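You operate a simulated robot arm through the tools that you are given. There is no shell and no other tool. Be economical: measure what you need, move in short steps, check, and stop when the job is done.

You are at the controls of a simulated robot arm. One attempt, no reset.

JOB
Get the long white table top ready for work. At the end: the yellow tin is on the long white table top; the green tin is on the long white table top; the red twine ball stands on top of the clear dessert glass; the press slide is set to in; whatever was shut is shut again. Leave all else as you found it, and nothing knocked over.
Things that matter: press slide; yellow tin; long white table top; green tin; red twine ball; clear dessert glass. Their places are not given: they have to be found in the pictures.

The check looks at the end state, three seconds after you hand in, the way a careful person would. Anything else that was tipped, shoved, dropped, spilled or broken makes it a failure.

ROBOT AND FRAMES
A 6-joint arm with a two-finger parallel gripper, fixed in place. Base frame: the origin is at the foot of the arm, x ahead of it, y to its left, z up; the work surface is at about z = 780. Readings come in mm, degrees, newtons and seconds.
With the tool pointing down near the work surface it reaches from about 260 to 680 mm from the base axis. Its first joint turns from -66.0 to 66.0 degrees. Payload 2.9 kg.
The TCP is the grasp point between the finger pads, 30 mm short of the fingertips. In the tool frame z runs along the fingers and y along their closing line. Largest opening 110 mm; finger width 20, thickness 10; the body of the gripper, 48 by 112 mm, starts 55 mm behind the TCP.
Orientation is that of the tool frame in the base frame, as [roll, pitch, yaw] about the fixed x, y, z axes, in that order (R = Rz(yaw) Ry(pitch) Rx(roll)). With the fingers straight down and closing along the base's y, the tool's x points along the base's -x, its y along +y and its z along -z.

CONTROLS
- The arm moves only by the tool move_arm. Its argument "steps" is one flat list of numbers, 6 for each row, row after row: the shift along the base's x, y, z in mm, then the turn, a rotation vector about the base's x, y, z in degrees. In form: [tx, ty, tz, wx, wy, wz, tx, ty, tz, wx, wy, wz, ...]. A call has 1 to 10 rows; each row is the pose to reach, as a shift and turn from the pose commanded when the call began. "gripper" is the finger opening in mm, from 0 to 110, set as the call begins (left out, the last holds). Rows are played at 5 a second. More than 50 mm and 8.6 degrees between two rows, or a gripper value outside its range, and nothing of the call is played. A pose out of reach is approached as far as the arm can. The call stops where the force on the tool passes 40 N (or 10 N more than at its start, if that is more) or the arm is blocked; 0.2 s more then pass. The fingers move at their own pace (about 108 mm/s each) and stop on an object; they squeeze with about 38 N. The grip force told is the motor's: it shows also when the fingers shut on nothing. Time passes only in rows, and 0.2 s behind the last, so rows that repeat a pose let the fingers close. The reply holds the time, the measured pose of the TCP, the force on the tool along the base axes, the opening and the grip force, in the units named above and with some noise.
- Cameras (640 x 400 px; columns grow to the right, rows downward): "scene" is fixed at [76.1, 437.2, 1379.5]; the picture's right is [-0.74, -0.67, 0.00], its down [-0.41, 0.46, -0.79] and it looks along [0.53, -0.59, -0.62] (base axes); focal length 214 px, centre (320, 200). "wrist" rides on the gripper at [-36, 0, -57] in the tool frame; the picture's right is [0.00, -1.00, 0.00], its down [0.97, 0.00, -0.24] and it looks along [0.24, 0.00, 0.97] (tool axes); focal length 218 px, centre (320, 200).
- camera(camera): a new picture of that camera. The clock stands still meanwhile.
- pixel_to_xyz(camera, pixels): for up to 12 pixels [column, row] of the newest picture of that camera ("zoom" is the newest enlarged one), the place [x, y, z] in the base frame of the surface seen there, good to about 2 mm. The clock stands still meanwhile.
- zoom(camera, box): a new picture of the part [left, top, right, bottom] of that camera's present view, enlarged. The clock stands still meanwhile.
- finish_job(): hands the job in; it is judged then, once.

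Work in short steps. Measure before you move; look again where a grasp or a placing could have gone wrong, and mend it. You have 80 turns and 54 pictures in all, those below and enlarged ones among them. Open the gripper and draw the arm clear of the work before you hand the job in, unless the task says otherwise; then end with one line.

The tools are called after "Request:" by a JSON object that holds its "fn" and its "kwargs". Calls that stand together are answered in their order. move_arm: Moves the arm, as the interface text tells. Its arguments: {"type":"object","properties":{"steps":{"type":"array","items":{"type":"number"}},"gripper":{"type":"number"}},"required":["steps"]} The other tools are called the same way: camera (camera) takes a picture; pixel_to_xyz (camera, pixels) gives the place of the surface under pixels of a picture; zoom (camera, box) takes an enlarged picture of a part of a camera's view; finish_job () hands the job in.

At the start:

```text
clock: 0.0
position: [384.5, 45.2, 1298.1]
orientation: [180.0, 0.0, -180.0]
ft_force: [-0.1, 0.7, 0.0]
grip_width: 109.8
grip_force: 0.1
```

scene: 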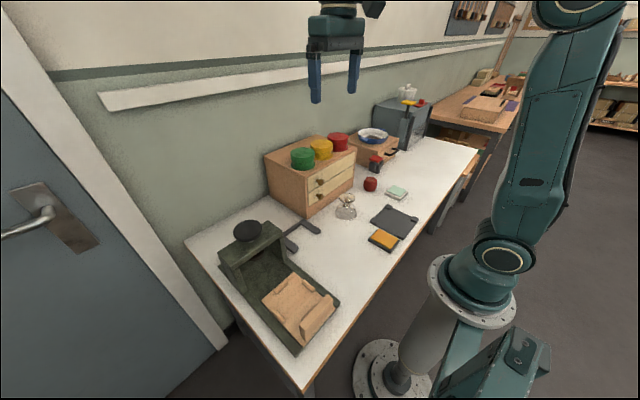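
wrist: 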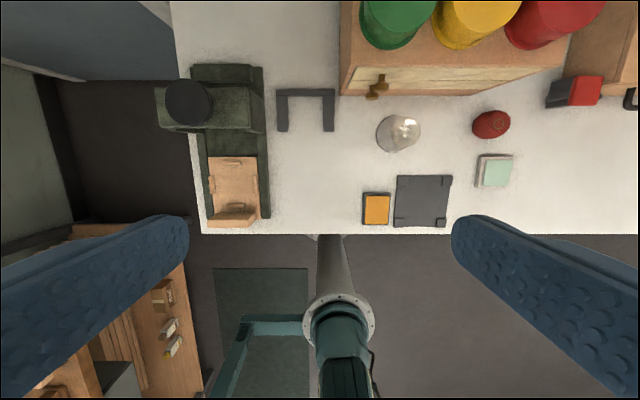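

The pictures show three tins on a drawer cabinet (about 300-340,150 in scene), a press at lower left with a wooden slide, the glass at (345,207) and the ball at (370,184). I zoom in on the details.

Request:
{"fn": "zoom", "kwargs": {"camera": "scene", "box": [180, 200, 360, 360]}}

Request:
{"fn": "zoom", "kwargs": {"camera": "scene", "box": [250, 80, 450, 260]}}

Request:
{"fn": "pixel_to_xyz", "kwargs": {"camera": "wrist", "pixels": [[398, 25], [470, 22], [550, 20], [398, 130], [490, 122], [233, 175], [233, 210], [187, 100], [235, 85], [375, 85], [305, 95], [205, 215]]}}

```text
2.50 times, centred on (270, 280) of scene
```

zoom: 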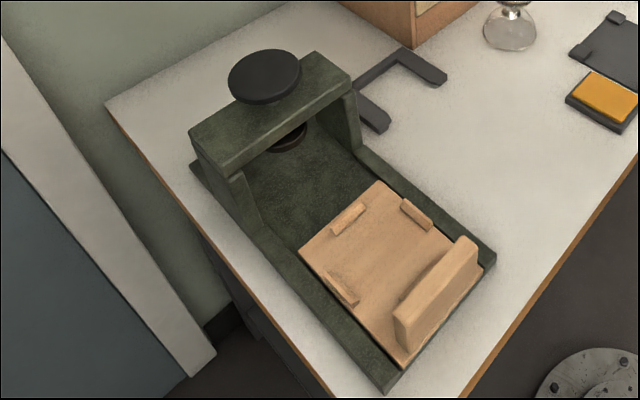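

```text
2.22 times, centred on (350, 170) of scene
```

zoom: 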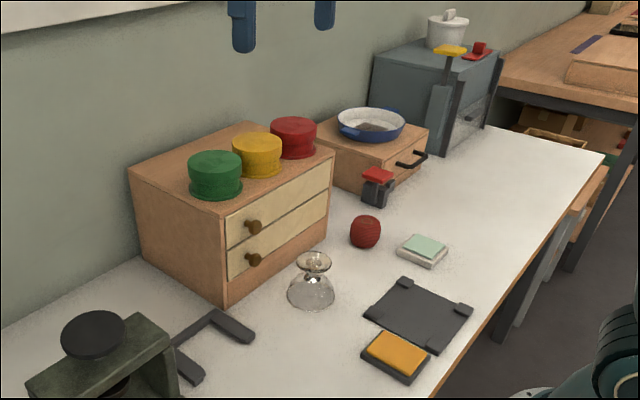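

```text
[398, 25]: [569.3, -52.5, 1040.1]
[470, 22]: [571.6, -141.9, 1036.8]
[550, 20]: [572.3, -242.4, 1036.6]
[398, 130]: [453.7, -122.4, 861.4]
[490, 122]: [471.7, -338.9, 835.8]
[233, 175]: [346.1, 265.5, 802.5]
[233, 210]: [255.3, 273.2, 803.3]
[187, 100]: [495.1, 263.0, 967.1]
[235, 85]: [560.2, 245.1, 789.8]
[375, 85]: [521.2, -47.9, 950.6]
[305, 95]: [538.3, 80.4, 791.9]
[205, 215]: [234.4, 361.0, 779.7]
```

I need a close look at the glass and at the tins' shape and size.

Request:
{"fn": "zoom", "kwargs": {"camera": "scene", "box": [320, 170, 400, 230]}}

Request:
{"fn": "zoom", "kwargs": {"camera": "scene", "box": [260, 125, 364, 190]}}

Request:
{"fn": "zoom", "kwargs": {"camera": "wrist", "box": [340, 0, 640, 188]}}

```text
6.67 times, centred on (360, 200) of scene
```

zoom: 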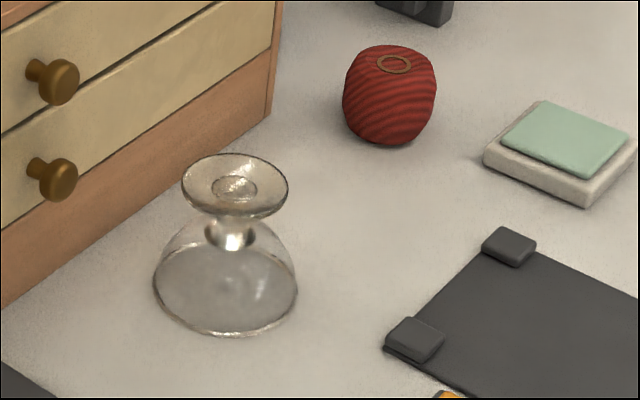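

```text
6.15 times, centred on (312, 158) of scene
```

zoom: 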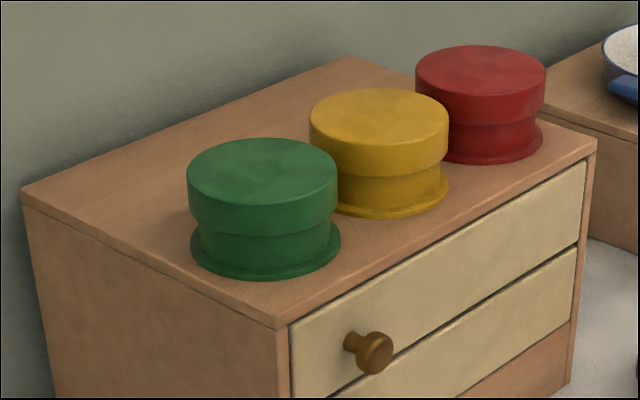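

```text
2.13 times, centred on (490, 94) of wrist
```

zoom: 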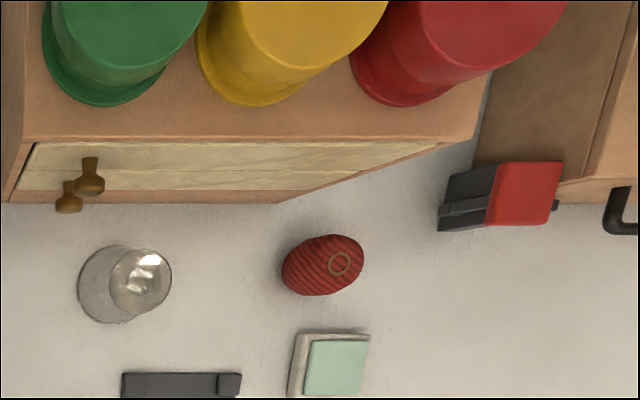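

The glass stands inverted with its foot up, so the ball goes on the foot. I measure tin, cabinet, ball and press points in the scene view.

Request:
{"fn": "pixel_to_xyz", "kwargs": {"camera": "scene", "pixels": [[302.6, 153], [291.5, 154], [313.8, 154], [302.6, 147.8], [302.6, 158.5], [321.6, 146], [303, 174], [305.2, 178.8], [264, 156], [355.5, 149.5], [338, 141], [318, 132]]}}

Request:
{"fn": "pixel_to_xyz", "kwargs": {"camera": "wrist", "pixels": [[398, 45], [398, 60], [470, 45], [405, 126], [412, 126], [384, 135], [499, 122], [475, 122], [509, 122], [490, 111], [490, 137], [233, 224]]}}

Request:
{"fn": "move_arm", "kwargs": {"steps": [35, -40, 0, 0, 0, 0, 70, -80, 0, 0, 0, 0, 90, -120, 0, 0, 0, 0, 90, -140, 0, 0, 0, 0], "gripper": 110}}

Request:
{"fn": "camera", "kwargs": {"camera": "wrist"}}

```text
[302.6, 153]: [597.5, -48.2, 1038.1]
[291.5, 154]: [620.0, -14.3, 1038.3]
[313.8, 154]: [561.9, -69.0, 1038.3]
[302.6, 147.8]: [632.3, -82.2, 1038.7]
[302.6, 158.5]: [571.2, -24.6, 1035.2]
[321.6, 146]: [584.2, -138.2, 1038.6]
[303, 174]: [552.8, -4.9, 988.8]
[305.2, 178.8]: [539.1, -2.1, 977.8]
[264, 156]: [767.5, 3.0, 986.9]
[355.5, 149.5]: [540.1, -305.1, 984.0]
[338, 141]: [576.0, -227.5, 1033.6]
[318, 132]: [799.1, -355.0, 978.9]
```

```text
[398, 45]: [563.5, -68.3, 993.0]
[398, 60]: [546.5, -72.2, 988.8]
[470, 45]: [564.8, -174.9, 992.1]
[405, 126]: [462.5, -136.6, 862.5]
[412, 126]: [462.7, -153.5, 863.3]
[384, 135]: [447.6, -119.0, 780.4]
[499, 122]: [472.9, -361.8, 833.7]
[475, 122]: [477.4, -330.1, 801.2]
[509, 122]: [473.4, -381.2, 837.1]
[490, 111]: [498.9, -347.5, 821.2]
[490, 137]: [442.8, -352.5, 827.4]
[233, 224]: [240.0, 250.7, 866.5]
```

```text
refused: row 1 steps farther than a row can; nothing moved
```

```text
46 pictures are left
```

wrist: 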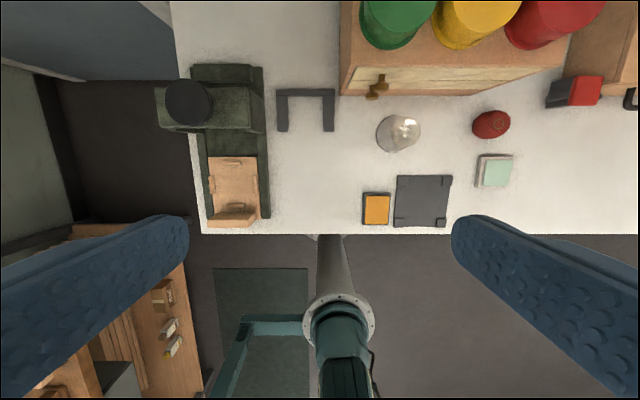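

Tins: tops at z≈1038, cabinet top ≈987, green about (592,-46). I step above them in smaller strides for an exact look.

Request:
{"fn": "move_arm", "kwargs": {"steps": [30, -30, 0, 0, 0, 0, 60, -60, 0, 0, 0, 0, 90, -90, 0, 0, 0, 0, 120, -120, 0, 0, 0, 0, 150, -130, 0, 0, 0, 0, 180, -130, -20, 0, 0, 0], "gripper": 110}}

Request:
{"fn": "camera", "kwargs": {"camera": "wrist"}}

```text
clock: 1.1
position: [509.2, -74.3, 1296.3]
orientation: [-179.9, 1.4, 179.6]
ft_force: [15.1, -2.2, -21.7]
grip_width: 110.3
grip_force: 0.0
out of reach, approached as far as the arm can: row 5
stopped in row 5: the force on the tool passed its limit (the readings are from after the stop); the commanded pose is now the measured one
```

```text
45 pictures are left
```

wrist: 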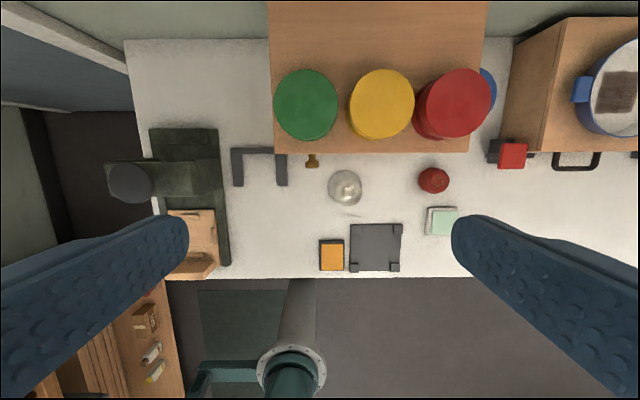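

The reach ends there at that height, but this view shows everything. I measure tin rims, ball, glass, and the slide.

Request:
{"fn": "pixel_to_xyz", "kwargs": {"camera": "wrist", "pixels": [[306, 103], [277, 103], [334, 103], [306, 72], [306, 135], [381, 103], [352, 103], [411, 103], [381, 72], [381, 134], [420, 95], [488, 100]]}}

Request:
{"fn": "pixel_to_xyz", "kwargs": {"camera": "wrist", "pixels": [[434, 180], [421, 180], [446, 180], [434, 169], [434, 191], [347, 183], [358, 183], [347, 172], [347, 196], [305, 220], [265, 220], [265, 275]]}}

Request:
{"fn": "zoom", "kwargs": {"camera": "wrist", "box": [310, 150, 470, 250]}}

```text
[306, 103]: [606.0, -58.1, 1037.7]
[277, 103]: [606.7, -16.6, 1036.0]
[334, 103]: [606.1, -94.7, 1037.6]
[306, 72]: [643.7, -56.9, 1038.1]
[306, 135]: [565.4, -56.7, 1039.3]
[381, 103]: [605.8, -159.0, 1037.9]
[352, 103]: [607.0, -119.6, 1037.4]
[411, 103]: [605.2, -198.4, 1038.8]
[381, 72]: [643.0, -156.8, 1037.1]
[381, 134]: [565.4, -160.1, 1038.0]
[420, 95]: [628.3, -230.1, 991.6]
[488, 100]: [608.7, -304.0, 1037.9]
```

```text
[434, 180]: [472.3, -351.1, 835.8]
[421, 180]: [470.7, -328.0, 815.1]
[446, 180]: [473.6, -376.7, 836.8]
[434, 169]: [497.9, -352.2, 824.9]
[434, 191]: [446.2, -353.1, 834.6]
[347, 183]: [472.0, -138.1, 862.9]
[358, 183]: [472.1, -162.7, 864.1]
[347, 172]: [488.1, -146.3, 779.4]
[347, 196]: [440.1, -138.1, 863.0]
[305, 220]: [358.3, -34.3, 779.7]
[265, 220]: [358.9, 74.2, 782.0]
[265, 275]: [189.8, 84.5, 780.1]
```

```text
4.00 times, centred on (390, 200) of wrist
```

zoom: 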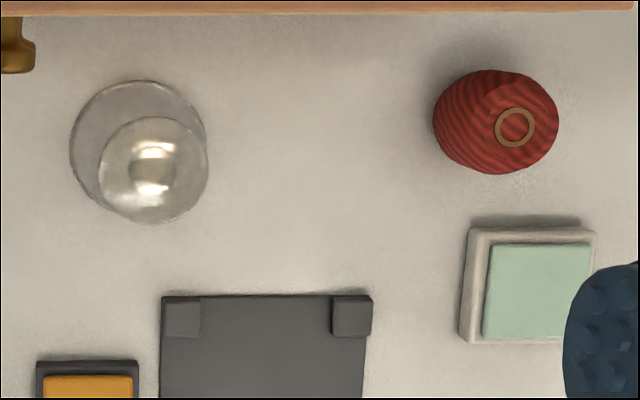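

Green tin centre ≈(604.5,-56), yellow ≈(604.5,-159), both 79 wide with a 24 mm gap, so I will grasp along a 45° line. First I level the tool and descend to an allowed height.

Request:
{"fn": "move_arm", "kwargs": {"steps": [0, 0, -40, 0, 1.4, 0, 20, 5, -80, 0, 1.4, 0, 40, 10, -120, 0, 1.4, 0, 65, 15, -150, 0, 1.4, 0, 95, 18, -170, 0, 1.4, 0]}}

```text
clock: 2.2
position: [603.8, -54.9, 1128.1]
orientation: [-179.9, -0.4, 179.7]
ft_force: [-0.2, 0.1, -0.6]
grip_width: 110.0
grip_force: 0.0
```

Level now at (604,-55,1128). I turn the tool -45° about z and look.

Request:
{"fn": "move_arm", "kwargs": {"steps": [0, 0, 0, 0, 0, -8, 0, 0, 0, 0, 0, -16, 0, 0, 0, 0, 0, -24, 0, 0, 0, 0, 0, -32, 0, 0, 0, 0, 0, -40, 0.7, -1.1, 0, 0, 0, -45, 0.7, -1.1, 0, 0, 0, -45]}}

Request:
{"fn": "camera", "kwargs": {"camera": "wrist"}}

```text
clock: 3.9
position: [604.0, -57.1, 1125.7]
orientation: [-179.9, -0.3, 134.4]
ft_force: [-0.2, -0.2, -0.2]
grip_width: 110.0
grip_force: 0.0
```

```text
43 pictures are left
```

wrist: 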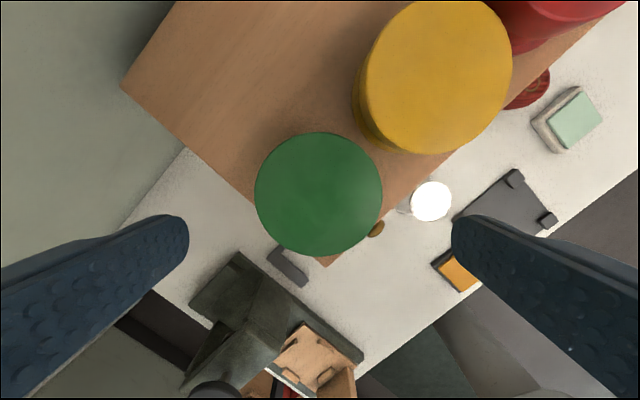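

The green tin (318,193) is centred between the fingers. I descend to z≈1022 (tips ~5 above the cabinet).

Request:
{"fn": "move_arm", "kwargs": {"steps": [0, 0, -35, 0, 0, 0, 0, 0, -65, 0, 0, 0, 0, 0, -85, 0, 0, 0, 0.5, 1, -102, 0, 0, 0, 0.5, 1, -102, 0, 0, 0]}}

Request:
{"fn": "camera", "kwargs": {"camera": "wrist"}}

```text
clock: 4.5
position: [616.7, -46.1, 1069.2]
orientation: [179.3, 0.3, 144.5]
ft_force: [-0.5, 1.2, 5.8]
grip_width: 109.3
grip_force: 0.1
stopped in row 3: the force on the tool passed its limit (the readings are from after the stop); the commanded pose is now the measured one
```

```text
42 pictures are left
```

wrist: 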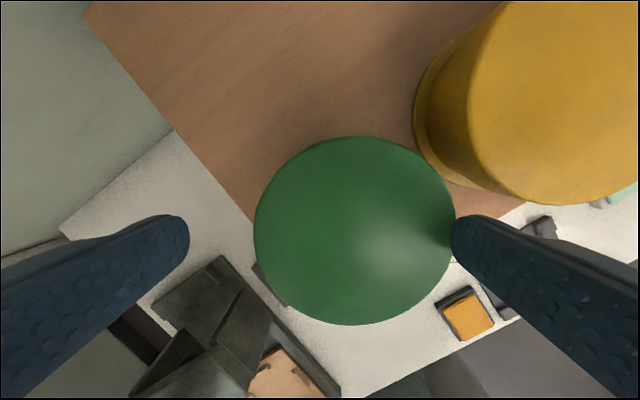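

The move stopped at z=1069 with the hand drifted by (+12,+11) and yaw by 10°. I check the scene to see why.

Request:
{"fn": "camera", "kwargs": {"camera": "scene"}}

```text
41 pictures are left
```

scene: 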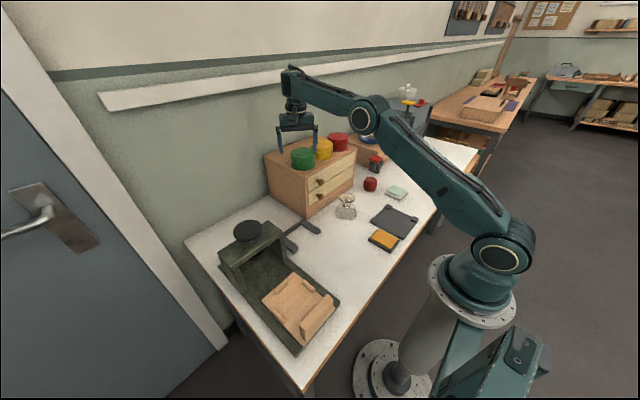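

I measure the white rail on the wall and the arm's outermost wrist part, which might be touching, and re-measure the tin.

Request:
{"fn": "pixel_to_xyz", "kwargs": {"camera": "scene", "pixels": [[250, 84], [250, 78], [250, 92], [290, 71], [286, 85], [296, 112], [303, 152], [320, 144], [275, 82], [360, 112], [315, 125], [282, 130]]}}

Request:
{"fn": "zoom", "kwargs": {"camera": "scene", "box": [250, 50, 370, 190]}}

```text
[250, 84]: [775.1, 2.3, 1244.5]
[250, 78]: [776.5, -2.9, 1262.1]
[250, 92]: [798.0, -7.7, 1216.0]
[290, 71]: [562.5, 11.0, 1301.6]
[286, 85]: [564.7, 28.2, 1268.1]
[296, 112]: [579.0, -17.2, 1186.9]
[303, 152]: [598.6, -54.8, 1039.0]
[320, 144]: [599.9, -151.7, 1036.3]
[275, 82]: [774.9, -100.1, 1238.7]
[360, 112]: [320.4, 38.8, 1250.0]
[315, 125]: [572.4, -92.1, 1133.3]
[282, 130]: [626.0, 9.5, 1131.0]
```

```text
2.86 times, centred on (310, 120) of scene
```

zoom: 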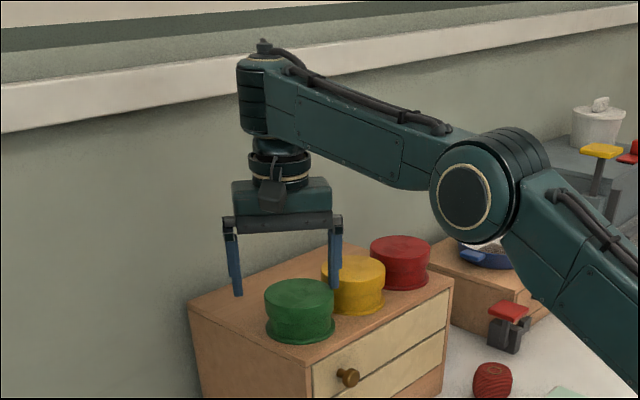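

Nothing near the wall and the tins are unmoved. I lift straight up, restore position and yaw, and re-check before a slower descent.

Request:
{"fn": "move_arm", "kwargs": {"steps": [0, 0, 15, 0, 0, 0, 0, 0, 30, 0, 0, 0, -6, -5, 30, 0, 0, -5, -12.2, -10, 30, 0, 0, -10, -12.2, -10, 30, 0, 0, -10]}}

Request:
{"fn": "camera", "kwargs": {"camera": "wrist"}}

```text
clock: 5.7
position: [605.7, -55.9, 1097.5]
orientation: [179.4, 0.0, 134.5]
ft_force: [0.5, 0.5, -0.4]
grip_width: 110.0
grip_force: 0.0
```

```text
39 pictures are left
```

wrist: 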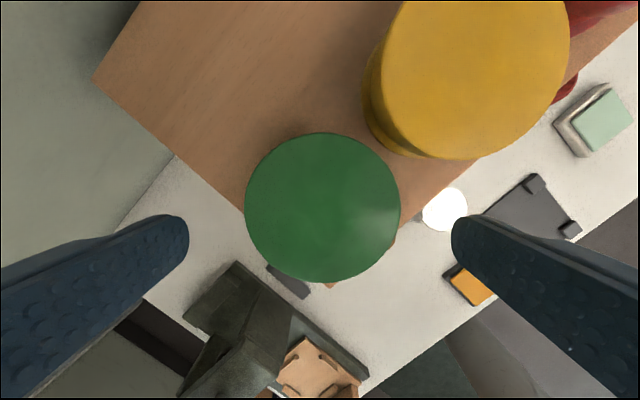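

Aligned again (tin centred at 322,207). I descend slowly, 8 mm a row, to z≈1057 and read the forces.

Request:
{"fn": "move_arm", "kwargs": {"steps": [-0.7, 0, -8, 0, 0, 0, -0.7, 0, -16, 0, 0, 0, -0.7, 0, -24, 0, 0, 0, -0.7, 0, -32, 0, 0, 0, -0.7, 0, -40, 0, 0, 0]}}

```text
clock: 6.9
position: [604.2, -57.5, 1057.5]
orientation: [179.3, 0.1, 134.5]
ft_force: [0.1, -0.2, -0.3]
grip_width: 110.0
grip_force: 0.0
```

No contact at 1057 now. I continue to 1022.

Request:
{"fn": "move_arm", "kwargs": {"steps": [0.3, 1, -8, 0, 0, 0, 0.3, 1, -16, 0, 0, 0, 0.3, 1, -24, 0, 0, 0, 0.3, 1, -30, 0, 0, 0, 0.3, 1, -35, 0, 0, 0]}}

```text
clock: 8.1
position: [604.5, -56.1, 1021.8]
orientation: [179.4, 0.0, 134.5]
ft_force: [0.2, -0.3, 0.3]
grip_width: 109.9
grip_force: 0.0
```

Clean at z 1022. I close the gripper.

Request:
{"fn": "move_arm", "kwargs": {"steps": [0, 0, 0, 0, 0, 0, 0, 0, 0, 0, 0, 0, 0, 0, 0, 0, 0, 0, 0, 0, 0, 0, 0, 0], "gripper": 70}}

```text
clock: 9.1
position: [603.3, -56.7, 1021.5]
orientation: [179.5, 0.0, 134.5]
ft_force: [0.5, -0.5, -1.2]
grip_width: 88.3
grip_force: 37.9
```

Grip at 88 mm with 38 N. I lift a little and look.

Request:
{"fn": "move_arm", "kwargs": {"steps": [0, 0, 5, 0, 0, 0, 0, 0, 15, 0, 0, 0, 0, 0, 30, 0, 0, 0, 0, 0, 45, 0, 0, 0, 0, 0, 60, 0, 0, 0]}}

Request:
{"fn": "zoom", "kwargs": {"camera": "scene", "box": [250, 50, 370, 190]}}

```text
clock: 10.3
position: [604.2, -56.4, 1083.5]
orientation: [179.4, 0.1, 134.6]
ft_force: [1.0, -0.1, -1.4]
grip_width: 88.1
grip_force: 38.1
```

```text
2.86 times, centred on (310, 120) of scene
```

zoom: 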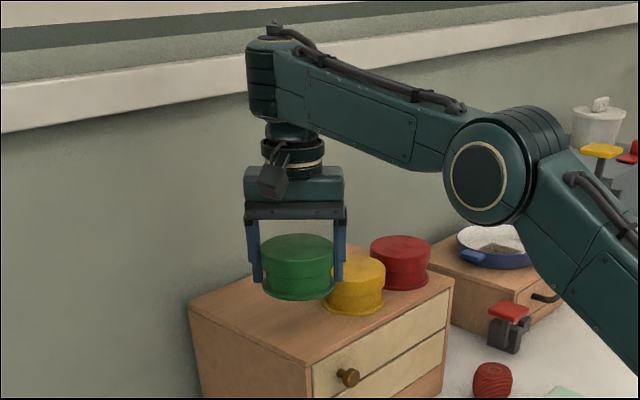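

The green tin is lifted cleanly. I carry it to about (370,100), staying high.

Request:
{"fn": "move_arm", "kwargs": {"steps": [-20, 10, 5, 0, 0, 0, -45, 25, 5, 0, 0, 0, -70, 45, 5, 0, 0, 0, -95, 65, 5, 0, 0, 0, -120, 85, 5, 0, 0, 0, -145, 105, 5, 0, 0, 0, -170, 125, 0, 0, 0, 0, -195, 140, 0, 0, 0, 0, -218, 152, 0, 0, 0, 0, -234, 157, 0, 0, 0, 0]}}

Request:
{"fn": "camera", "kwargs": {"camera": "scene"}}

```text
clock: 12.5
position: [460.7, 122.0, 1192.3]
orientation: [179.5, 0.0, 134.5]
ft_force: [-0.4, -0.3, -1.4]
grip_width: 87.9
grip_force: 37.7
out of reach, approached as far as the arm can: row 2, 3, 4, 5, 6, 7, 8, 9, 10
```

```text
37 pictures are left
```

scene: 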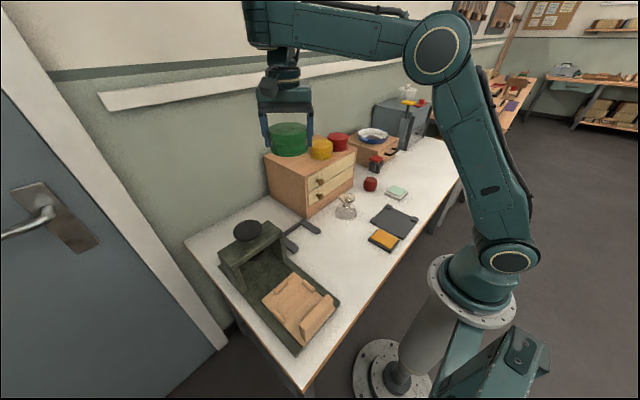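

The arm rose to (461,122,1192) rather than following. I probe the limit with a short downward move.

Request:
{"fn": "move_arm", "kwargs": {"steps": [0, 0, -15, 0, 0, 0, 0, 0, -30, 0, 0, 0, 0, 0, -45, 0, 0, 0]}}

Request:
{"fn": "pixel_to_xyz", "kwargs": {"camera": "scene", "pixels": [[436, 55], [508, 258], [285, 20], [285, 80], [394, 375], [465, 235]]}}

```text
clock: 13.3
position: [477.0, 125.5, 1177.0]
orientation: [179.5, 0.0, 134.5]
ft_force: [1.0, 0.5, -1.1]
grip_width: 87.9
grip_force: 37.7
out of reach, approached as far as the arm can: row 1, 2, 3
```

```text
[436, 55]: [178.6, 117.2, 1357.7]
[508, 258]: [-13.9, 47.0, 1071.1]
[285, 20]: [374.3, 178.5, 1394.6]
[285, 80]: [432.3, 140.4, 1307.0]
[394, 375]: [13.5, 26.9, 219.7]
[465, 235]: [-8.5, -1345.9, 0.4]
```

I test whether the yaw is what limits the arm: turn the tool back in place, then try lowering.

Request:
{"fn": "move_arm", "kwargs": {"steps": [0, 0, 0, 0, 0, 8, 0, 0, 0, 0, 0, 16, 0, 0, 0, 0, 0, 24, 0, 0, 0, 0, 0, 32, 0, 0, 0, 0, 0, 40, 0, 0, 0, 0, 0, 46, 0, 0, -15, 0, 0, 46, 0, 0, -30, 0, 0, 46, 0, 0, -45, 0, 0, 46]}}

Request:
{"fn": "camera", "kwargs": {"camera": "scene"}}

```text
clock: 15.3
position: [497.6, 129.3, 1159.9]
orientation: [179.3, 0.0, -179.5]
ft_force: [-0.9, 0.5, -1.9]
grip_width: 88.1
grip_force: 38.4
out of reach, approached as far as the arm can: row 7, 8, 9
```

```text
36 pictures are left
```

scene: 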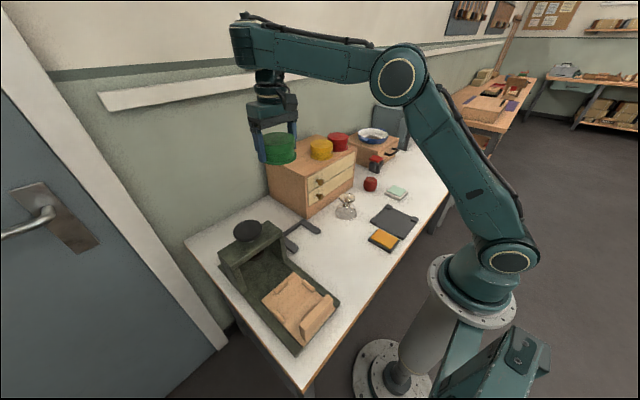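

Yaw isn't the limit; the hand slides along a line as if one joint is at its stop. I measure the arm's geometry.

Request:
{"fn": "pixel_to_xyz", "kwargs": {"camera": "scene", "pixels": [[399, 80], [513, 260], [240, 45], [265, 78], [350, 62], [310, 50], [280, 40], [245, 62], [460, 170], [415, 108]]}}

Request:
{"fn": "zoom", "kwargs": {"camera": "scene", "box": [220, 0, 540, 200]}}

```text
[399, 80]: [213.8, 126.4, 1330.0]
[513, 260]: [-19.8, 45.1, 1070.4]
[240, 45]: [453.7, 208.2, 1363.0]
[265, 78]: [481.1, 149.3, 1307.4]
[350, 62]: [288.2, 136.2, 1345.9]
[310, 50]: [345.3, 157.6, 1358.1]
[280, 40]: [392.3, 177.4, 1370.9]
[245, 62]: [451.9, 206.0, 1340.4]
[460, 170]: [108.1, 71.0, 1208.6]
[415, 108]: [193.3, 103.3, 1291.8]
```

```text
2.00 times, centred on (380, 100) of scene
```

zoom: 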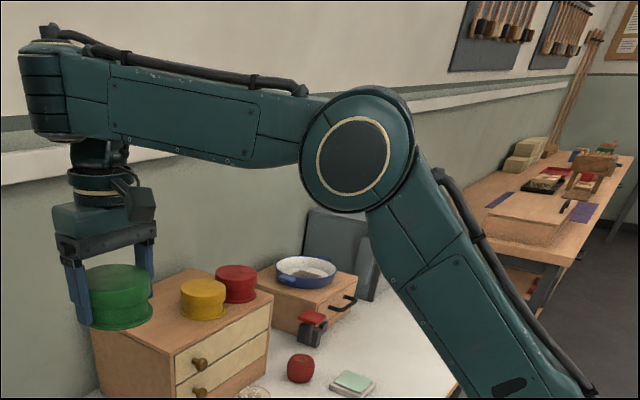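

The arm seems stuck at one forearm slope; earlier, large steps also stuck here while 8 mm steps passed. I try 5 mm steps down.

Request:
{"fn": "move_arm", "kwargs": {"steps": [0, 0, -5, 0, 0, 0, 0, 0, -10, 0, 0, 0, 0, 0, -15, 0, 0, 0, 0, 0, -20, 0, 0, 0, 0, 0, -25, 0, 0, 0, 0, 0, -30, 0, 0, 0]}}

```text
clock: 16.7
position: [510.1, 134.8, 1144.4]
orientation: [179.4, -0.3, -179.4]
ft_force: [-0.2, 0.5, -1.8]
grip_width: 88.1
grip_force: 37.9
out of reach, approached as far as the arm can: row 1, 2, 3, 4, 5, 6
```

Still limited. Hypothesis: the wrist-pitch joint is at its stop; I test by tilting the fingers 16° toward the base and then lowering.

Request:
{"fn": "move_arm", "kwargs": {"steps": [0, 0, 0, -2, 7.7, 0, 0, 0, 0, -4.1, 15.5, 0, 0, 0, -15, -4.1, 15.5, 0, 0, 0, -30, -4.1, 15.5, 0, 0, 0, -45, -4.1, 15.5, 0]}}

```text
clock: 17.9
position: [510.1, 132.4, 1100.5]
orientation: [-176.6, -15.4, -180.0]
ft_force: [0.0, -0.4, -1.8]
grip_width: 88.2
grip_force: 37.8
out of reach, approached as far as the arm can: row 1
```

The tilt freed it. Now at z=1100 I try returning to vertical in small turns, to see if the stop is only a band.

Request:
{"fn": "move_arm", "kwargs": {"steps": [0, 0, 0, 1, -4, 0, 0, 0, 0, 2, -8, 0, 0, 0, 0, 3.1, -12, 0, 0, 0, 0, 4.1, -15.2, 0, 0, 0, 0, 4.1, -15.2, 0]}}

Request:
{"fn": "camera", "kwargs": {"camera": "scene"}}

```text
clock: 19.1
position: [532.8, 139.9, 1117.5]
orientation: [179.4, -0.3, -179.4]
ft_force: [0.5, 0.2, -2.1]
grip_width: 88.1
grip_force: 37.9
out of reach, approached as far as the arm can: row 3, 4, 5
```

```text
34 pictures are left
```

scene: 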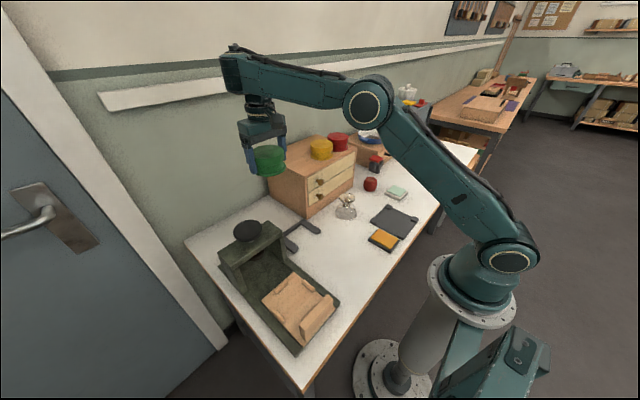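

The boundary fits a fixed forearm slope. I test a larger inward tilt (40°) while moving inward, to learn whether it's the wrist or the elbow that limits.

Request:
{"fn": "move_arm", "kwargs": {"steps": [-10, -2.5, 0, -2, 7.7, 0, -20, -5, 0, -4, 15.5, 0, -30, -7.5, 0, -6, 23.2, 0, -40, -10, 0, -8, 31, 0, -50, -12.5, 0, -10, 38.7, 0, -85, -22, 0, -10, 38.7, 0, -120, -31, 0, -10, 38.7, 0, -155, -40, 0, -10, 38.7, 0, -190, -50, -20, -10, 38.7, 0, -190, -50, -20, -10, 38.7, 0]}}

Request:
{"fn": "camera", "kwargs": {"camera": "scene"}}

```text
clock: 21.3
position: [339.3, 89.1, 1097.6]
orientation: [-169.2, -38.7, 176.5]
ft_force: [1.2, -0.2, -1.5]
grip_width: 88.4
grip_force: 37.7
out of reach, approached as far as the arm can: row 1, 4, 5, 6
```

```text
33 pictures are left
```

scene: 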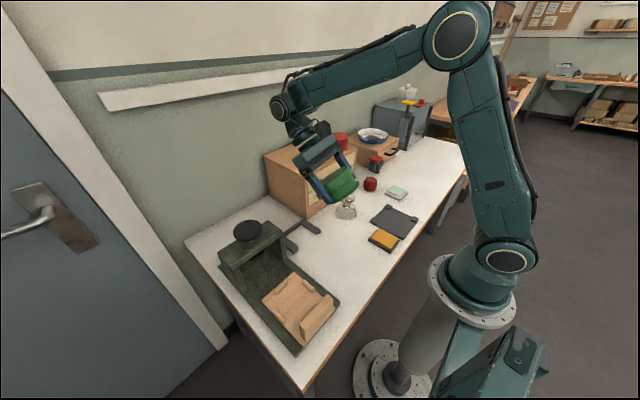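

The wrist joint now shows its other side (circle at 280,108): the arm has changed posture. I untilt here and see if vertical is now reachable.

Request:
{"fn": "move_arm", "kwargs": {"steps": [0, 0, 0, 2, -7.7, 0, 0, 0, 0, 4, -15.5, 0, 0, 0, 0, 6, -23.2, 0, 0, 0, 0, 8, -31, 0, 0, 0, 0, 10, -38.7, 0, 0, 0, 0, 10, -38.7, 0]}}

Request:
{"fn": "camera", "kwargs": {"camera": "scene"}}

```text
clock: 22.7
position: [392.2, 97.2, 1192.8]
orientation: [-179.1, -6.4, -179.6]
ft_force: [-0.4, -0.1, -2.0]
grip_width: 88.4
grip_force: 38.0
out of reach, approached as far as the arm can: row 2, 3, 4, 5, 6
```

```text
32 pictures are left
```

scene: 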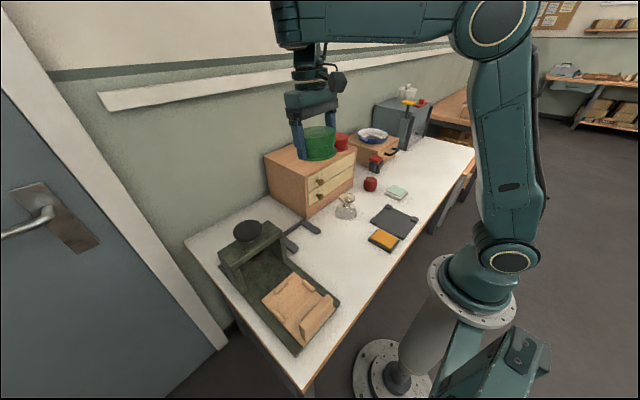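

Vertical is only partly reached (pitch −6.4°). I look closely at the wrist to understand its posture.

Request:
{"fn": "zoom", "kwargs": {"camera": "scene", "box": [255, 0, 383, 180]}}

```text
2.22 times, centred on (319, 90) of scene
```

zoom: 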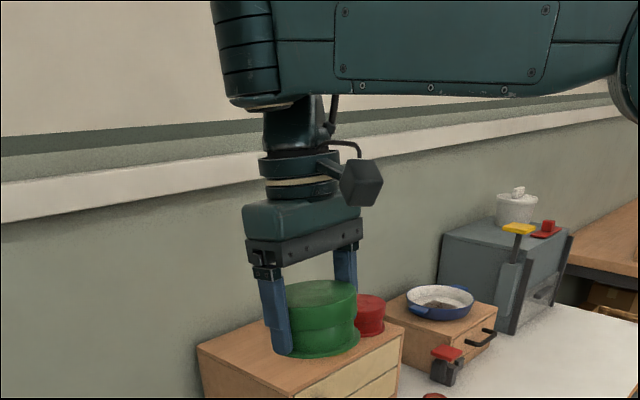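

I tilt back to the posture that worked (28° more) and lower inward, then zoom at the wrist to compare.

Request:
{"fn": "move_arm", "kwargs": {"steps": [0, 0, 0, -2, 7.7, 0, 0, 0, 0, -4, 15.5, 0, 0, 0, 0, -6, 23.2, 0, -10, -2, -20, -8, 29, 0, -25, -5, -50, -8, 29, 0, -40, -8, -80, -8, 29, 0]}}

Request:
{"fn": "zoom", "kwargs": {"camera": "scene", "box": [220, 0, 476, 180]}}

```text
clock: 24.1
position: [350.7, 91.6, 1113.5]
orientation: [-169.9, -35.4, 177.1]
ft_force: [0.9, 0.4, -2.3]
grip_width: 88.1
grip_force: 38.2
out of reach, approached as far as the arm can: row 1
```

```text
2.22 times, centred on (348, 90) of scene
```

zoom: 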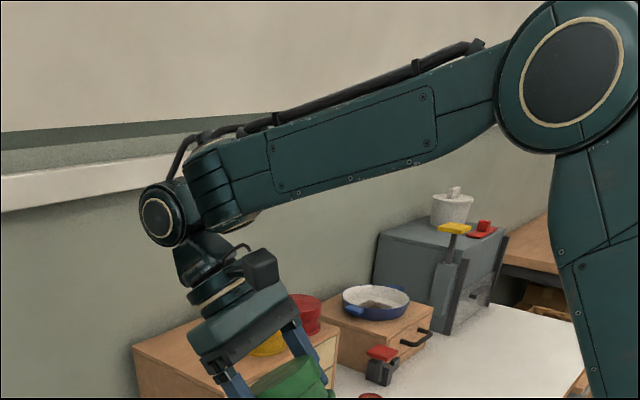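

Now it's clear: the wrist is singular when the tool is perpendicular to the forearm, and the solver cannot pass straight through. I go around it: swing the tool sideways while untilting, ending vertical.

Request:
{"fn": "move_arm", "kwargs": {"steps": [0, 0, 0, 7.3, -0.2, -2.2, 0, 0, 0, 15.1, -2.3, -4.3, 0, 0, 0, 21.4, -6.8, -5.9, 0, 0, 0, 25.1, -13.1, -6.5, 0, 0, 0, 26.9, -19.9, -6.5, 0, 0, 0, 24.5, -26.7, -5.3, 0, 0, 0, 19, -31.2, -3.3, 0, 0, 0, 11.7, -33.1, -0.9, 0, 0, 0, 8.8, -33.9, 0, 0, 0, 0, 8.8, -33.9, 0]}}

Request:
{"fn": "camera", "kwargs": {"camera": "scene"}}

```text
clock: 26.3
position: [402.6, 93.7, 1214.8]
orientation: [-179.7, -1.6, -179.7]
ft_force: [-0.1, -0.3, -1.7]
grip_width: 88.0
grip_force: 37.8
out of reach, approached as far as the arm can: row 3, 4, 5, 6, 7, 8, 9, 10
```

```text
29 pictures are left
```

scene: 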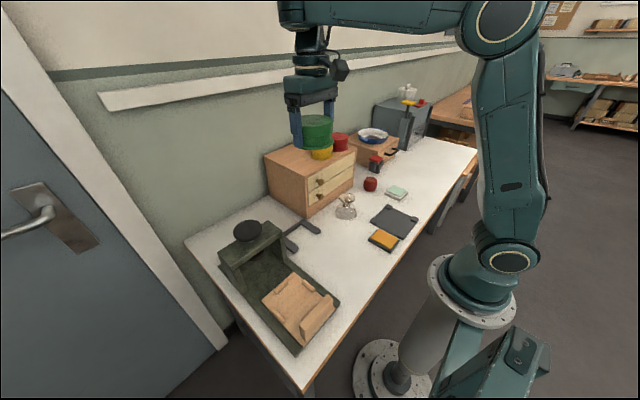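

That side is blocked. I try the other side: tilt inward, then sideways the other way, and lower with the sideways tilt held.

Request:
{"fn": "move_arm", "kwargs": {"steps": [0, 0, 0, -5.5, 5.9, 0, 0, 0, 0, -12.4, 9.4, 0, 0, 0, 0, -19.3, 7.9, 0, 0, 0, 0, -22.1, 2.1, 0, 0, 0, 0, -21.4, -5, 0, 0, 0, -20, -21.4, -5, 0, 0, 0, -40, -21.4, -5, 0, 0, 0, -60, -21.4, -5, 0, 0, 0, -80, -21.4, -5, 0, 0, 0, -100, -21.4, -5, 0]}}

Request:
{"fn": "zoom", "kwargs": {"camera": "scene", "box": [220, 0, 476, 180]}}

```text
clock: 28.5
position: [397.4, 97.4, 1112.9]
orientation: [-158.4, 3.4, -179.3]
ft_force: [0.3, -0.1, -1.7]
grip_width: 88.2
grip_force: 37.9
out of reach, approached as far as the arm can: row 1, 2, 3, 4, 5, 6
```

```text
2.22 times, centred on (348, 90) of scene
```

zoom: 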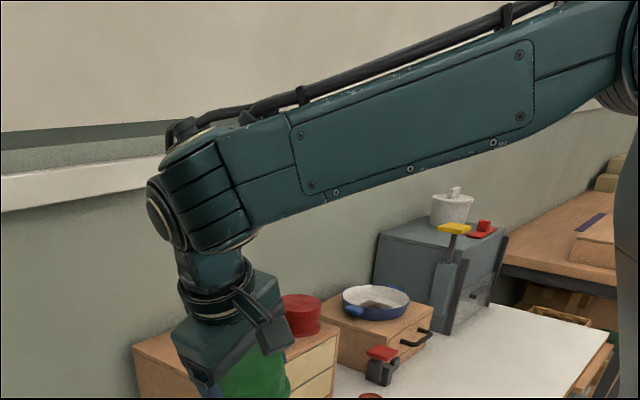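

That worked: at (397,97,1113) with a sideways tilt and the forearm sloping down. Now I relax the sideways tilt to vertical.

Request:
{"fn": "move_arm", "kwargs": {"steps": [0, 0, 0, 5.4, 0.9, 0, 0, 0, 0, 10.8, 1.7, 0, 0, 0, 0, 16.2, 2.6, 0, 0, 0, 0, 21.4, 3.4, 0, 0, 0, 0, 21.4, 3.4, 0]}}

```text
clock: 29.7
position: [399.5, 95.9, 1112.9]
orientation: [-179.9, 0.1, 180.0]
ft_force: [0.1, 0.3, -2.6]
grip_width: 87.9
grip_force: 37.9
```

Vertical at (399.5,96,1113) in the good posture. I lower the green tin at about (385,96): first down to z≈850.

Request:
{"fn": "move_arm", "kwargs": {"steps": [-5, 0, -30, 0, 0, 0, -10, 0, -60, 0, 0, 0, -14, 0, -90, 0, 0, 0, -14, 0, -120, 0, 0, 0, -14, 0, -150, 0, 0, 0, -14, 0, -180, 0, 0, 0, -14, 0, -210, 0, 0, 0, -14, 0, -240, 0, 0, 0, -14, 0, -262, 0, 0, 0, -14, 0, -262, 0, 0, 0]}}

Request:
{"fn": "zoom", "kwargs": {"camera": "scene", "box": [250, 140, 442, 260]}}

```text
clock: 31.9
position: [384.7, 96.3, 851.1]
orientation: [-179.7, 0.2, -179.9]
ft_force: [-0.1, 0.3, -2.1]
grip_width: 87.9
grip_force: 38.3
```

```text
3.33 times, centred on (346, 200) of scene
```

zoom: 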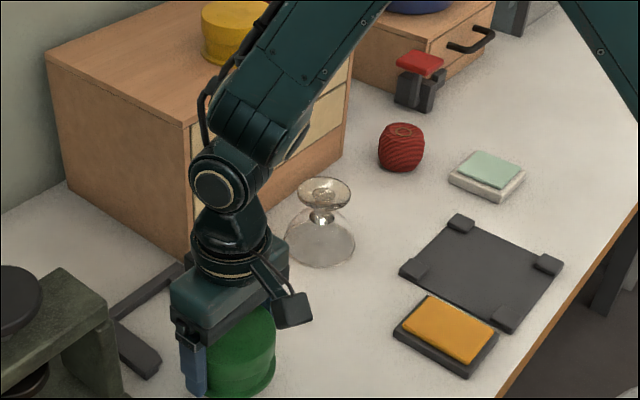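

Clear space all round. I lower the last ~36 mm slowly.

Request:
{"fn": "move_arm", "kwargs": {"steps": [0, 0, -10, 0, 0, 0, 0, 0, -20, 0, 0, 0, 0, 0, -27, 0, 0, 0, 0, 0, -31, 0, 0, 0, 0, 0, -34, 0, 0, 0, 0, 0, -36, 0, 0, 0]}}

```text
clock: 33.3
position: [383.7, 97.1, 815.8]
orientation: [-179.8, 0.0, -179.9]
ft_force: [0.3, 0.6, -1.8]
grip_width: 88.5
grip_force: 38.4
```

Weight still hangs (-1.8 N). A bit lower.

Request:
{"fn": "move_arm", "kwargs": {"steps": [0, 0, -1, 0, 0, 0, 0, 0, -2, 0, 0, 0, 0, 0, -3, 0, 0, 0, 0, 0, -3, 0, 0, 0]}}

```text
clock: 34.3
position: [385.6, 98.5, 814.6]
orientation: [-179.9, 0.1, 179.9]
ft_force: [-1.3, 0.6, 4.4]
grip_width: 88.1
grip_force: 38.3
stopped in row 4: the force on the tool passed its limit (the readings are from after the stop); the commanded pose is now the measured one
```

Contact made (force now +4.4 N). I open the gripper and rise.

Request:
{"fn": "move_arm", "kwargs": {"steps": [0, 0, 0, 0, 0, 0, 0, 0, 0, 0, 0, 0, 0, 0, 10, 0, 0, 0, 0, 0, 30, 0, 0, 0, 0, 0, 60, 0, 0, 0, 0, 0, 95, 0, 0, 0, 0, 0, 130, 0, 0, 0], "gripper": 110}}

Request:
{"fn": "camera", "kwargs": {"camera": "wrist"}}

```text
clock: 35.9
position: [384.5, 97.6, 942.5]
orientation: [-179.8, 0.2, -179.8]
ft_force: [0.1, 0.5, -1.0]
grip_width: 109.9
grip_force: 0.0
```

```text
26 pictures are left
```

wrist: 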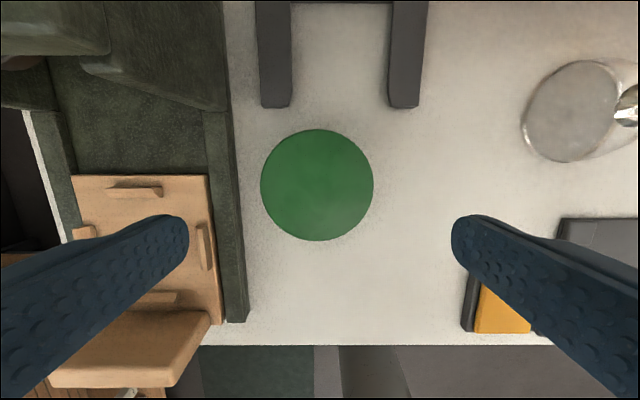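

Green stands at about (385,97). Next the press slide: I measure its block and rails in this wrist view and the scene.

Request:
{"fn": "pixel_to_xyz", "kwargs": {"camera": "wrist", "pixels": [[140, 179], [205, 180], [80, 180], [130, 325], [60, 365], [170, 365], [185, 330], [165, 385], [60, 110], [130, 120], [225, 130], [60, 388]]}}

Request:
{"fn": "zoom", "kwargs": {"camera": "scene", "box": [200, 210, 360, 360]}}

Request:
{"fn": "pixel_to_xyz", "kwargs": {"camera": "scene", "pixels": [[248, 231], [284, 250], [240, 262], [282, 276], [262, 297], [334, 297], [301, 335], [317, 318], [322, 322], [265, 250], [300, 300], [338, 302]]}}

```text
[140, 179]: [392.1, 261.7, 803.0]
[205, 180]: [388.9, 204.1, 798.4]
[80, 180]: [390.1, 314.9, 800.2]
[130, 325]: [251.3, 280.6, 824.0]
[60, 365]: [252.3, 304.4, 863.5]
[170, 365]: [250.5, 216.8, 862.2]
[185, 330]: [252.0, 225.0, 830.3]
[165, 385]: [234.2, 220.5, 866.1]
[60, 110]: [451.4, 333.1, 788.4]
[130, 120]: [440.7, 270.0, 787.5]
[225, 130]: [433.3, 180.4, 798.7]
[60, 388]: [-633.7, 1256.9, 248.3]
```

```text
2.67 times, centred on (280, 285) of scene
```

zoom: 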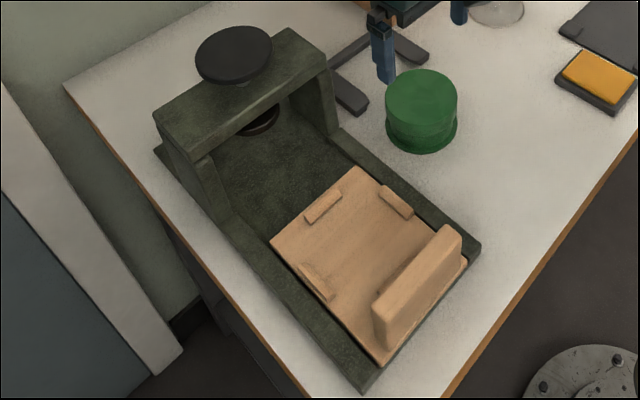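

```text
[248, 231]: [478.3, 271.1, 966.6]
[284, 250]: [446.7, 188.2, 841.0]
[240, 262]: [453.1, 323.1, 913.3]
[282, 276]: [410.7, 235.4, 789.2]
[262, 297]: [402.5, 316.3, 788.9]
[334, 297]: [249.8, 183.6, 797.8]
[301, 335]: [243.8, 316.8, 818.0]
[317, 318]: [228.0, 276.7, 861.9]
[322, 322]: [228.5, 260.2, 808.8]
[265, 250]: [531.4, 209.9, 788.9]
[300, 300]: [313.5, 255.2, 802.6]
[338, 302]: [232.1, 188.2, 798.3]
```

Handle wall: x 228–252, y 217–307, top z 866, centre y≈262. I close the fingers and go to in front of it at (203,262), high.

Request:
{"fn": "move_arm", "kwargs": {"steps": [-15, 25, 0, 0, 0, 0, -35, 50, 0, 0, 0, 0, -60, 75, 0, 0, 0, 0, -85, 100, 0, 0, 0, 0, -110, 125, 0, 0, 0, 0, -140, 145, 0, 0, 0, 0, -165, 158, 0, 0, 0, 0, -181, 164, 0, 0, 0, 0, -181, 164, 0, 0, 0, 0], "gripper": 0}}

Request:
{"fn": "camera", "kwargs": {"camera": "wrist"}}

```text
clock: 37.9
position: [204.1, 261.3, 944.0]
orientation: [-179.9, 0.3, 180.0]
ft_force: [0.5, 0.1, -0.4]
grip_width: 0.0
grip_force: 37.4
```

```text
24 pictures are left
```

wrist: 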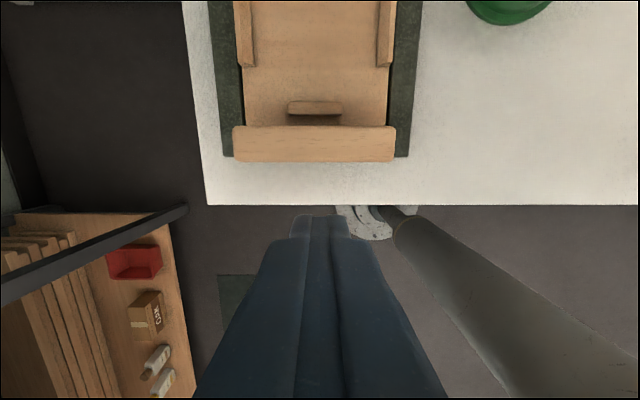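

Fingers line up with the handle (cols 233–395). I lower to z≈850.

Request:
{"fn": "move_arm", "kwargs": {"steps": [0, 1.5, -30, 0, 0, 0, 0, 1.5, -60, 0, 0, 0, 0, 1.5, -85, 0, 0, 0, 0, 1.5, -94, 0, 0, 0, 6, 1.5, -94, 0, 0, 0]}}

```text
clock: 39.1
position: [209.8, 264.4, 850.0]
orientation: [-180.0, 0.2, -179.9]
ft_force: [-0.5, -0.5, -0.9]
grip_width: 0.2
grip_force: 37.9
```

Now I push in +x by 10 mm rows, reading the force.

Request:
{"fn": "move_arm", "kwargs": {"steps": [8, 0, 0, 0, 0, 0, 16, 0, 0, 0, 0, 0, 24, 0, 0, 0, 0, 0, 32, 0, 0, 0, 0, 0, 40, 0, 0, 0, 0, 0, 48, 0, 0, 0, 0, 0, 56, 0, 0, 0, 0, 0, 64, 0, 0, 0, 0, 0, 72, 0, 0, 0, 0, 0, 80, 0, 0, 0, 0, 0]}}

Request:
{"fn": "zoom", "kwargs": {"camera": "scene", "box": [200, 190, 376, 340]}}

```text
clock: 41.3
position: [290.2, 263.9, 849.9]
orientation: [-179.9, 0.3, -179.8]
ft_force: [-0.9, -0.1, -0.1]
grip_width: 0.0
grip_force: 37.1
```

```text
2.67 times, centred on (288, 265) of scene
```

zoom: 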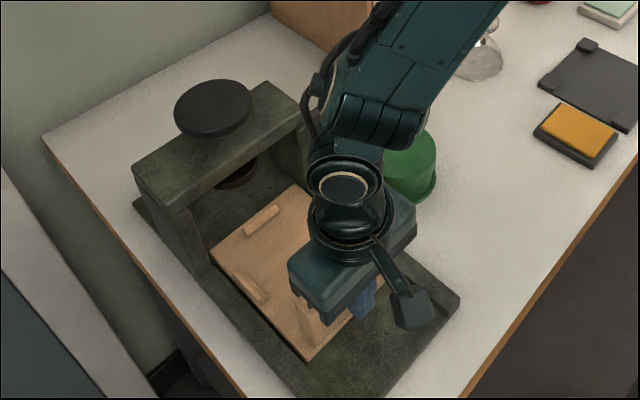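

The slide runs freely (force <1 N), now x≈290. I keep pushing gently.

Request:
{"fn": "move_arm", "kwargs": {"steps": [7, 0, 0, 0, 0, 0, 14, 0, 0, 0, 0, 0, 21, 0, 0, 0, 0, 0, 28, 0, 0, 0, 0, 0, 35, 0, 0, 0, 0, 0, 42, 0, 0, 0, 0, 0, 49, 0, 0, 0, 0, 0, 56, 0, 0, 0, 0, 0, 63, 0, 0, 0, 0, 0, 70, 0, 0, 0, 0, 0]}}

Request:
{"fn": "zoom", "kwargs": {"camera": "scene", "box": [200, 190, 376, 340]}}

```text
clock: 43.5
position: [360.6, 264.4, 848.3]
orientation: [-179.9, 0.3, 180.0]
ft_force: [-0.4, 0.0, 0.6]
grip_width: 0.1
grip_force: 38.2
```

```text
2.67 times, centred on (288, 265) of scene
```

zoom: 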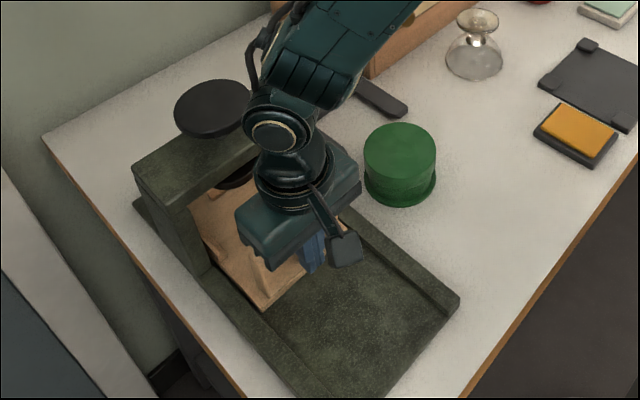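

Still free at handle front ≈371. I go on 4 mm a row, at most 40 mm more, watching for the stop.

Request:
{"fn": "move_arm", "kwargs": {"steps": [4, 0, 0, 0, 0, 0, 8, 0, 0, 0, 0, 0, 12, 0, 0, 0, 0, 0, 16, 0, 0, 0, 0, 0, 20, 0, 0, 0, 0, 0, 24, 0, 0, 0, 0, 0, 28, 0, 0, 0, 0, 0, 32, 0, 0, 0, 0, 0]}}

Request:
{"fn": "zoom", "kwargs": {"camera": "scene", "box": [200, 190, 376, 340]}}

```text
clock: 45.2
position: [383.7, 263.3, 848.9]
orientation: [-179.6, -1.0, -179.6]
ft_force: [-7.8, -0.9, 3.3]
grip_width: 0.0
grip_force: 37.4
stopped in row 8: the force on the tool passed its limit (the readings are from after the stop); the commanded pose is now the measured one
```

```text
2.67 times, centred on (288, 265) of scene
```

zoom: 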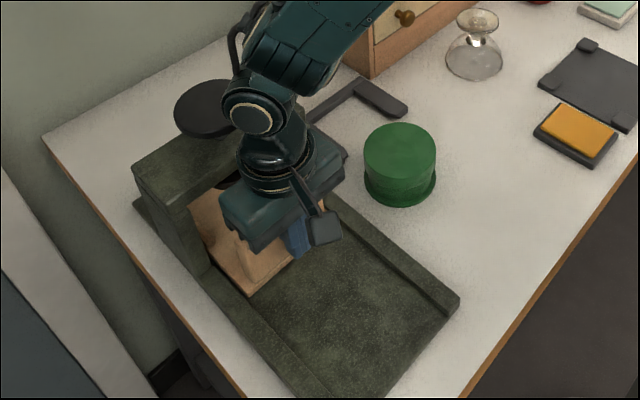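

The stop is felt at x≈384 and the press has not moved (base corner still at 461,300). I back off and rise.

Request:
{"fn": "move_arm", "kwargs": {"steps": [-8, 0, 0, 0, 1, 0, -25, 0, 0, 0, 1, 0, -40, 0, 0, 0, 1, 0, -40, 0, 30, 0, 1, 0, -40, 0, 65, 0, 1, 0, -40, 0, 100, 0, 1, 0, -40, -30, 115, 0, 1, 0, -40, -60, 120, 0, 1, 0]}}

Request:
{"fn": "pixel_to_xyz", "kwargs": {"camera": "scene", "pixels": [[377, 184], [352, 197]]}}

Request:
{"fn": "camera", "kwargs": {"camera": "scene"}}

```text
clock: 47.0
position: [346.1, 205.8, 970.1]
orientation: [-179.7, -1.6, -179.5]
ft_force: [-0.1, 0.5, -0.2]
grip_width: 0.2
grip_force: 37.5
```

```text
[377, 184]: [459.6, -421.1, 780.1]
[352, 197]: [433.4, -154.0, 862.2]
```

```text
20 pictures are left
```

scene: 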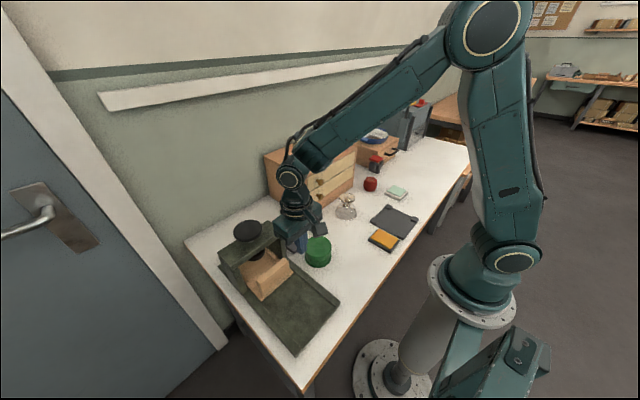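

The slide is in. Next the ball: I swing over to it at height, keeping x≈400 to pass in front of the cabinet.

Request:
{"fn": "move_arm", "kwargs": {"steps": [10, -40, 0, 0, -0.8, 0, 20, -85, 0, 0, -1.6, 0, 30, -130, 0, 0, -1.6, 0, 40, -175, 0, 0, -1.6, 0, 45, -220, 0, 0, -1.6, 0, 48, -266, 0, 0, -1.6, 0, 52, -312, 0, 0, -1.6, 0, 58, -358, 0, 0, -1.6, 0, 62, -402, 0, 0, -1.6, 0, 70, -445, 0, 0, -1.6, 0]}}

Request:
{"fn": "move_arm", "kwargs": {"steps": [10, -30, 0, 0, 0, 0, 25, -65, 0, 0, 0, 0, 40, -95, 0, 0, 0, 0, 50, -115, 0, 0, 0, 0, 50, -115, 0, 0, 0, 0], "gripper": 110}}

Request:
{"fn": "camera", "kwargs": {"camera": "wrist"}}

```text
clock: 49.2
position: [417.2, -243.4, 970.8]
orientation: [-179.7, -0.1, -179.5]
ft_force: [0.6, 0.4, 0.4]
grip_width: 0.0
grip_force: 37.7
```

```text
clock: 50.4
position: [465.2, -355.3, 968.9]
orientation: [-179.7, -0.1, -179.5]
ft_force: [-0.2, 0.5, 0.3]
grip_width: 110.2
grip_force: 0.0
```

```text
19 pictures are left
```

wrist: 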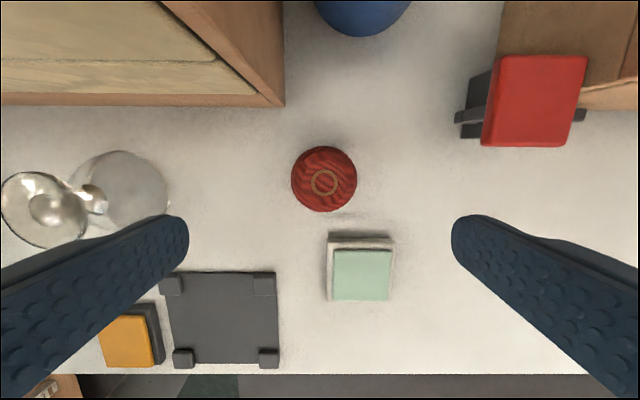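

Request:
{"fn": "pixel_to_xyz", "kwargs": {"camera": "wrist", "pixels": [[324, 182], [293, 180], [355, 180], [324, 149], [324, 210], [310, 165], [340, 195], [50, 208], [3, 208], [86, 215], [45, 173], [48, 246]]}}

```text
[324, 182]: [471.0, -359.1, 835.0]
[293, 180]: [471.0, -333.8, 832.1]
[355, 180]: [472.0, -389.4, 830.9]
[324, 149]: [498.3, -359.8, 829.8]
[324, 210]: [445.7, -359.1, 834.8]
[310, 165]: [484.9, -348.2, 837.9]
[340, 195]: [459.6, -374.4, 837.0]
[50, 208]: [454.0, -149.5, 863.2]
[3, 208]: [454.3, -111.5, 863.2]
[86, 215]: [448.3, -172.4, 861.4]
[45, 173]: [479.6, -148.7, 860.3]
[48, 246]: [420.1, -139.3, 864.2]
```

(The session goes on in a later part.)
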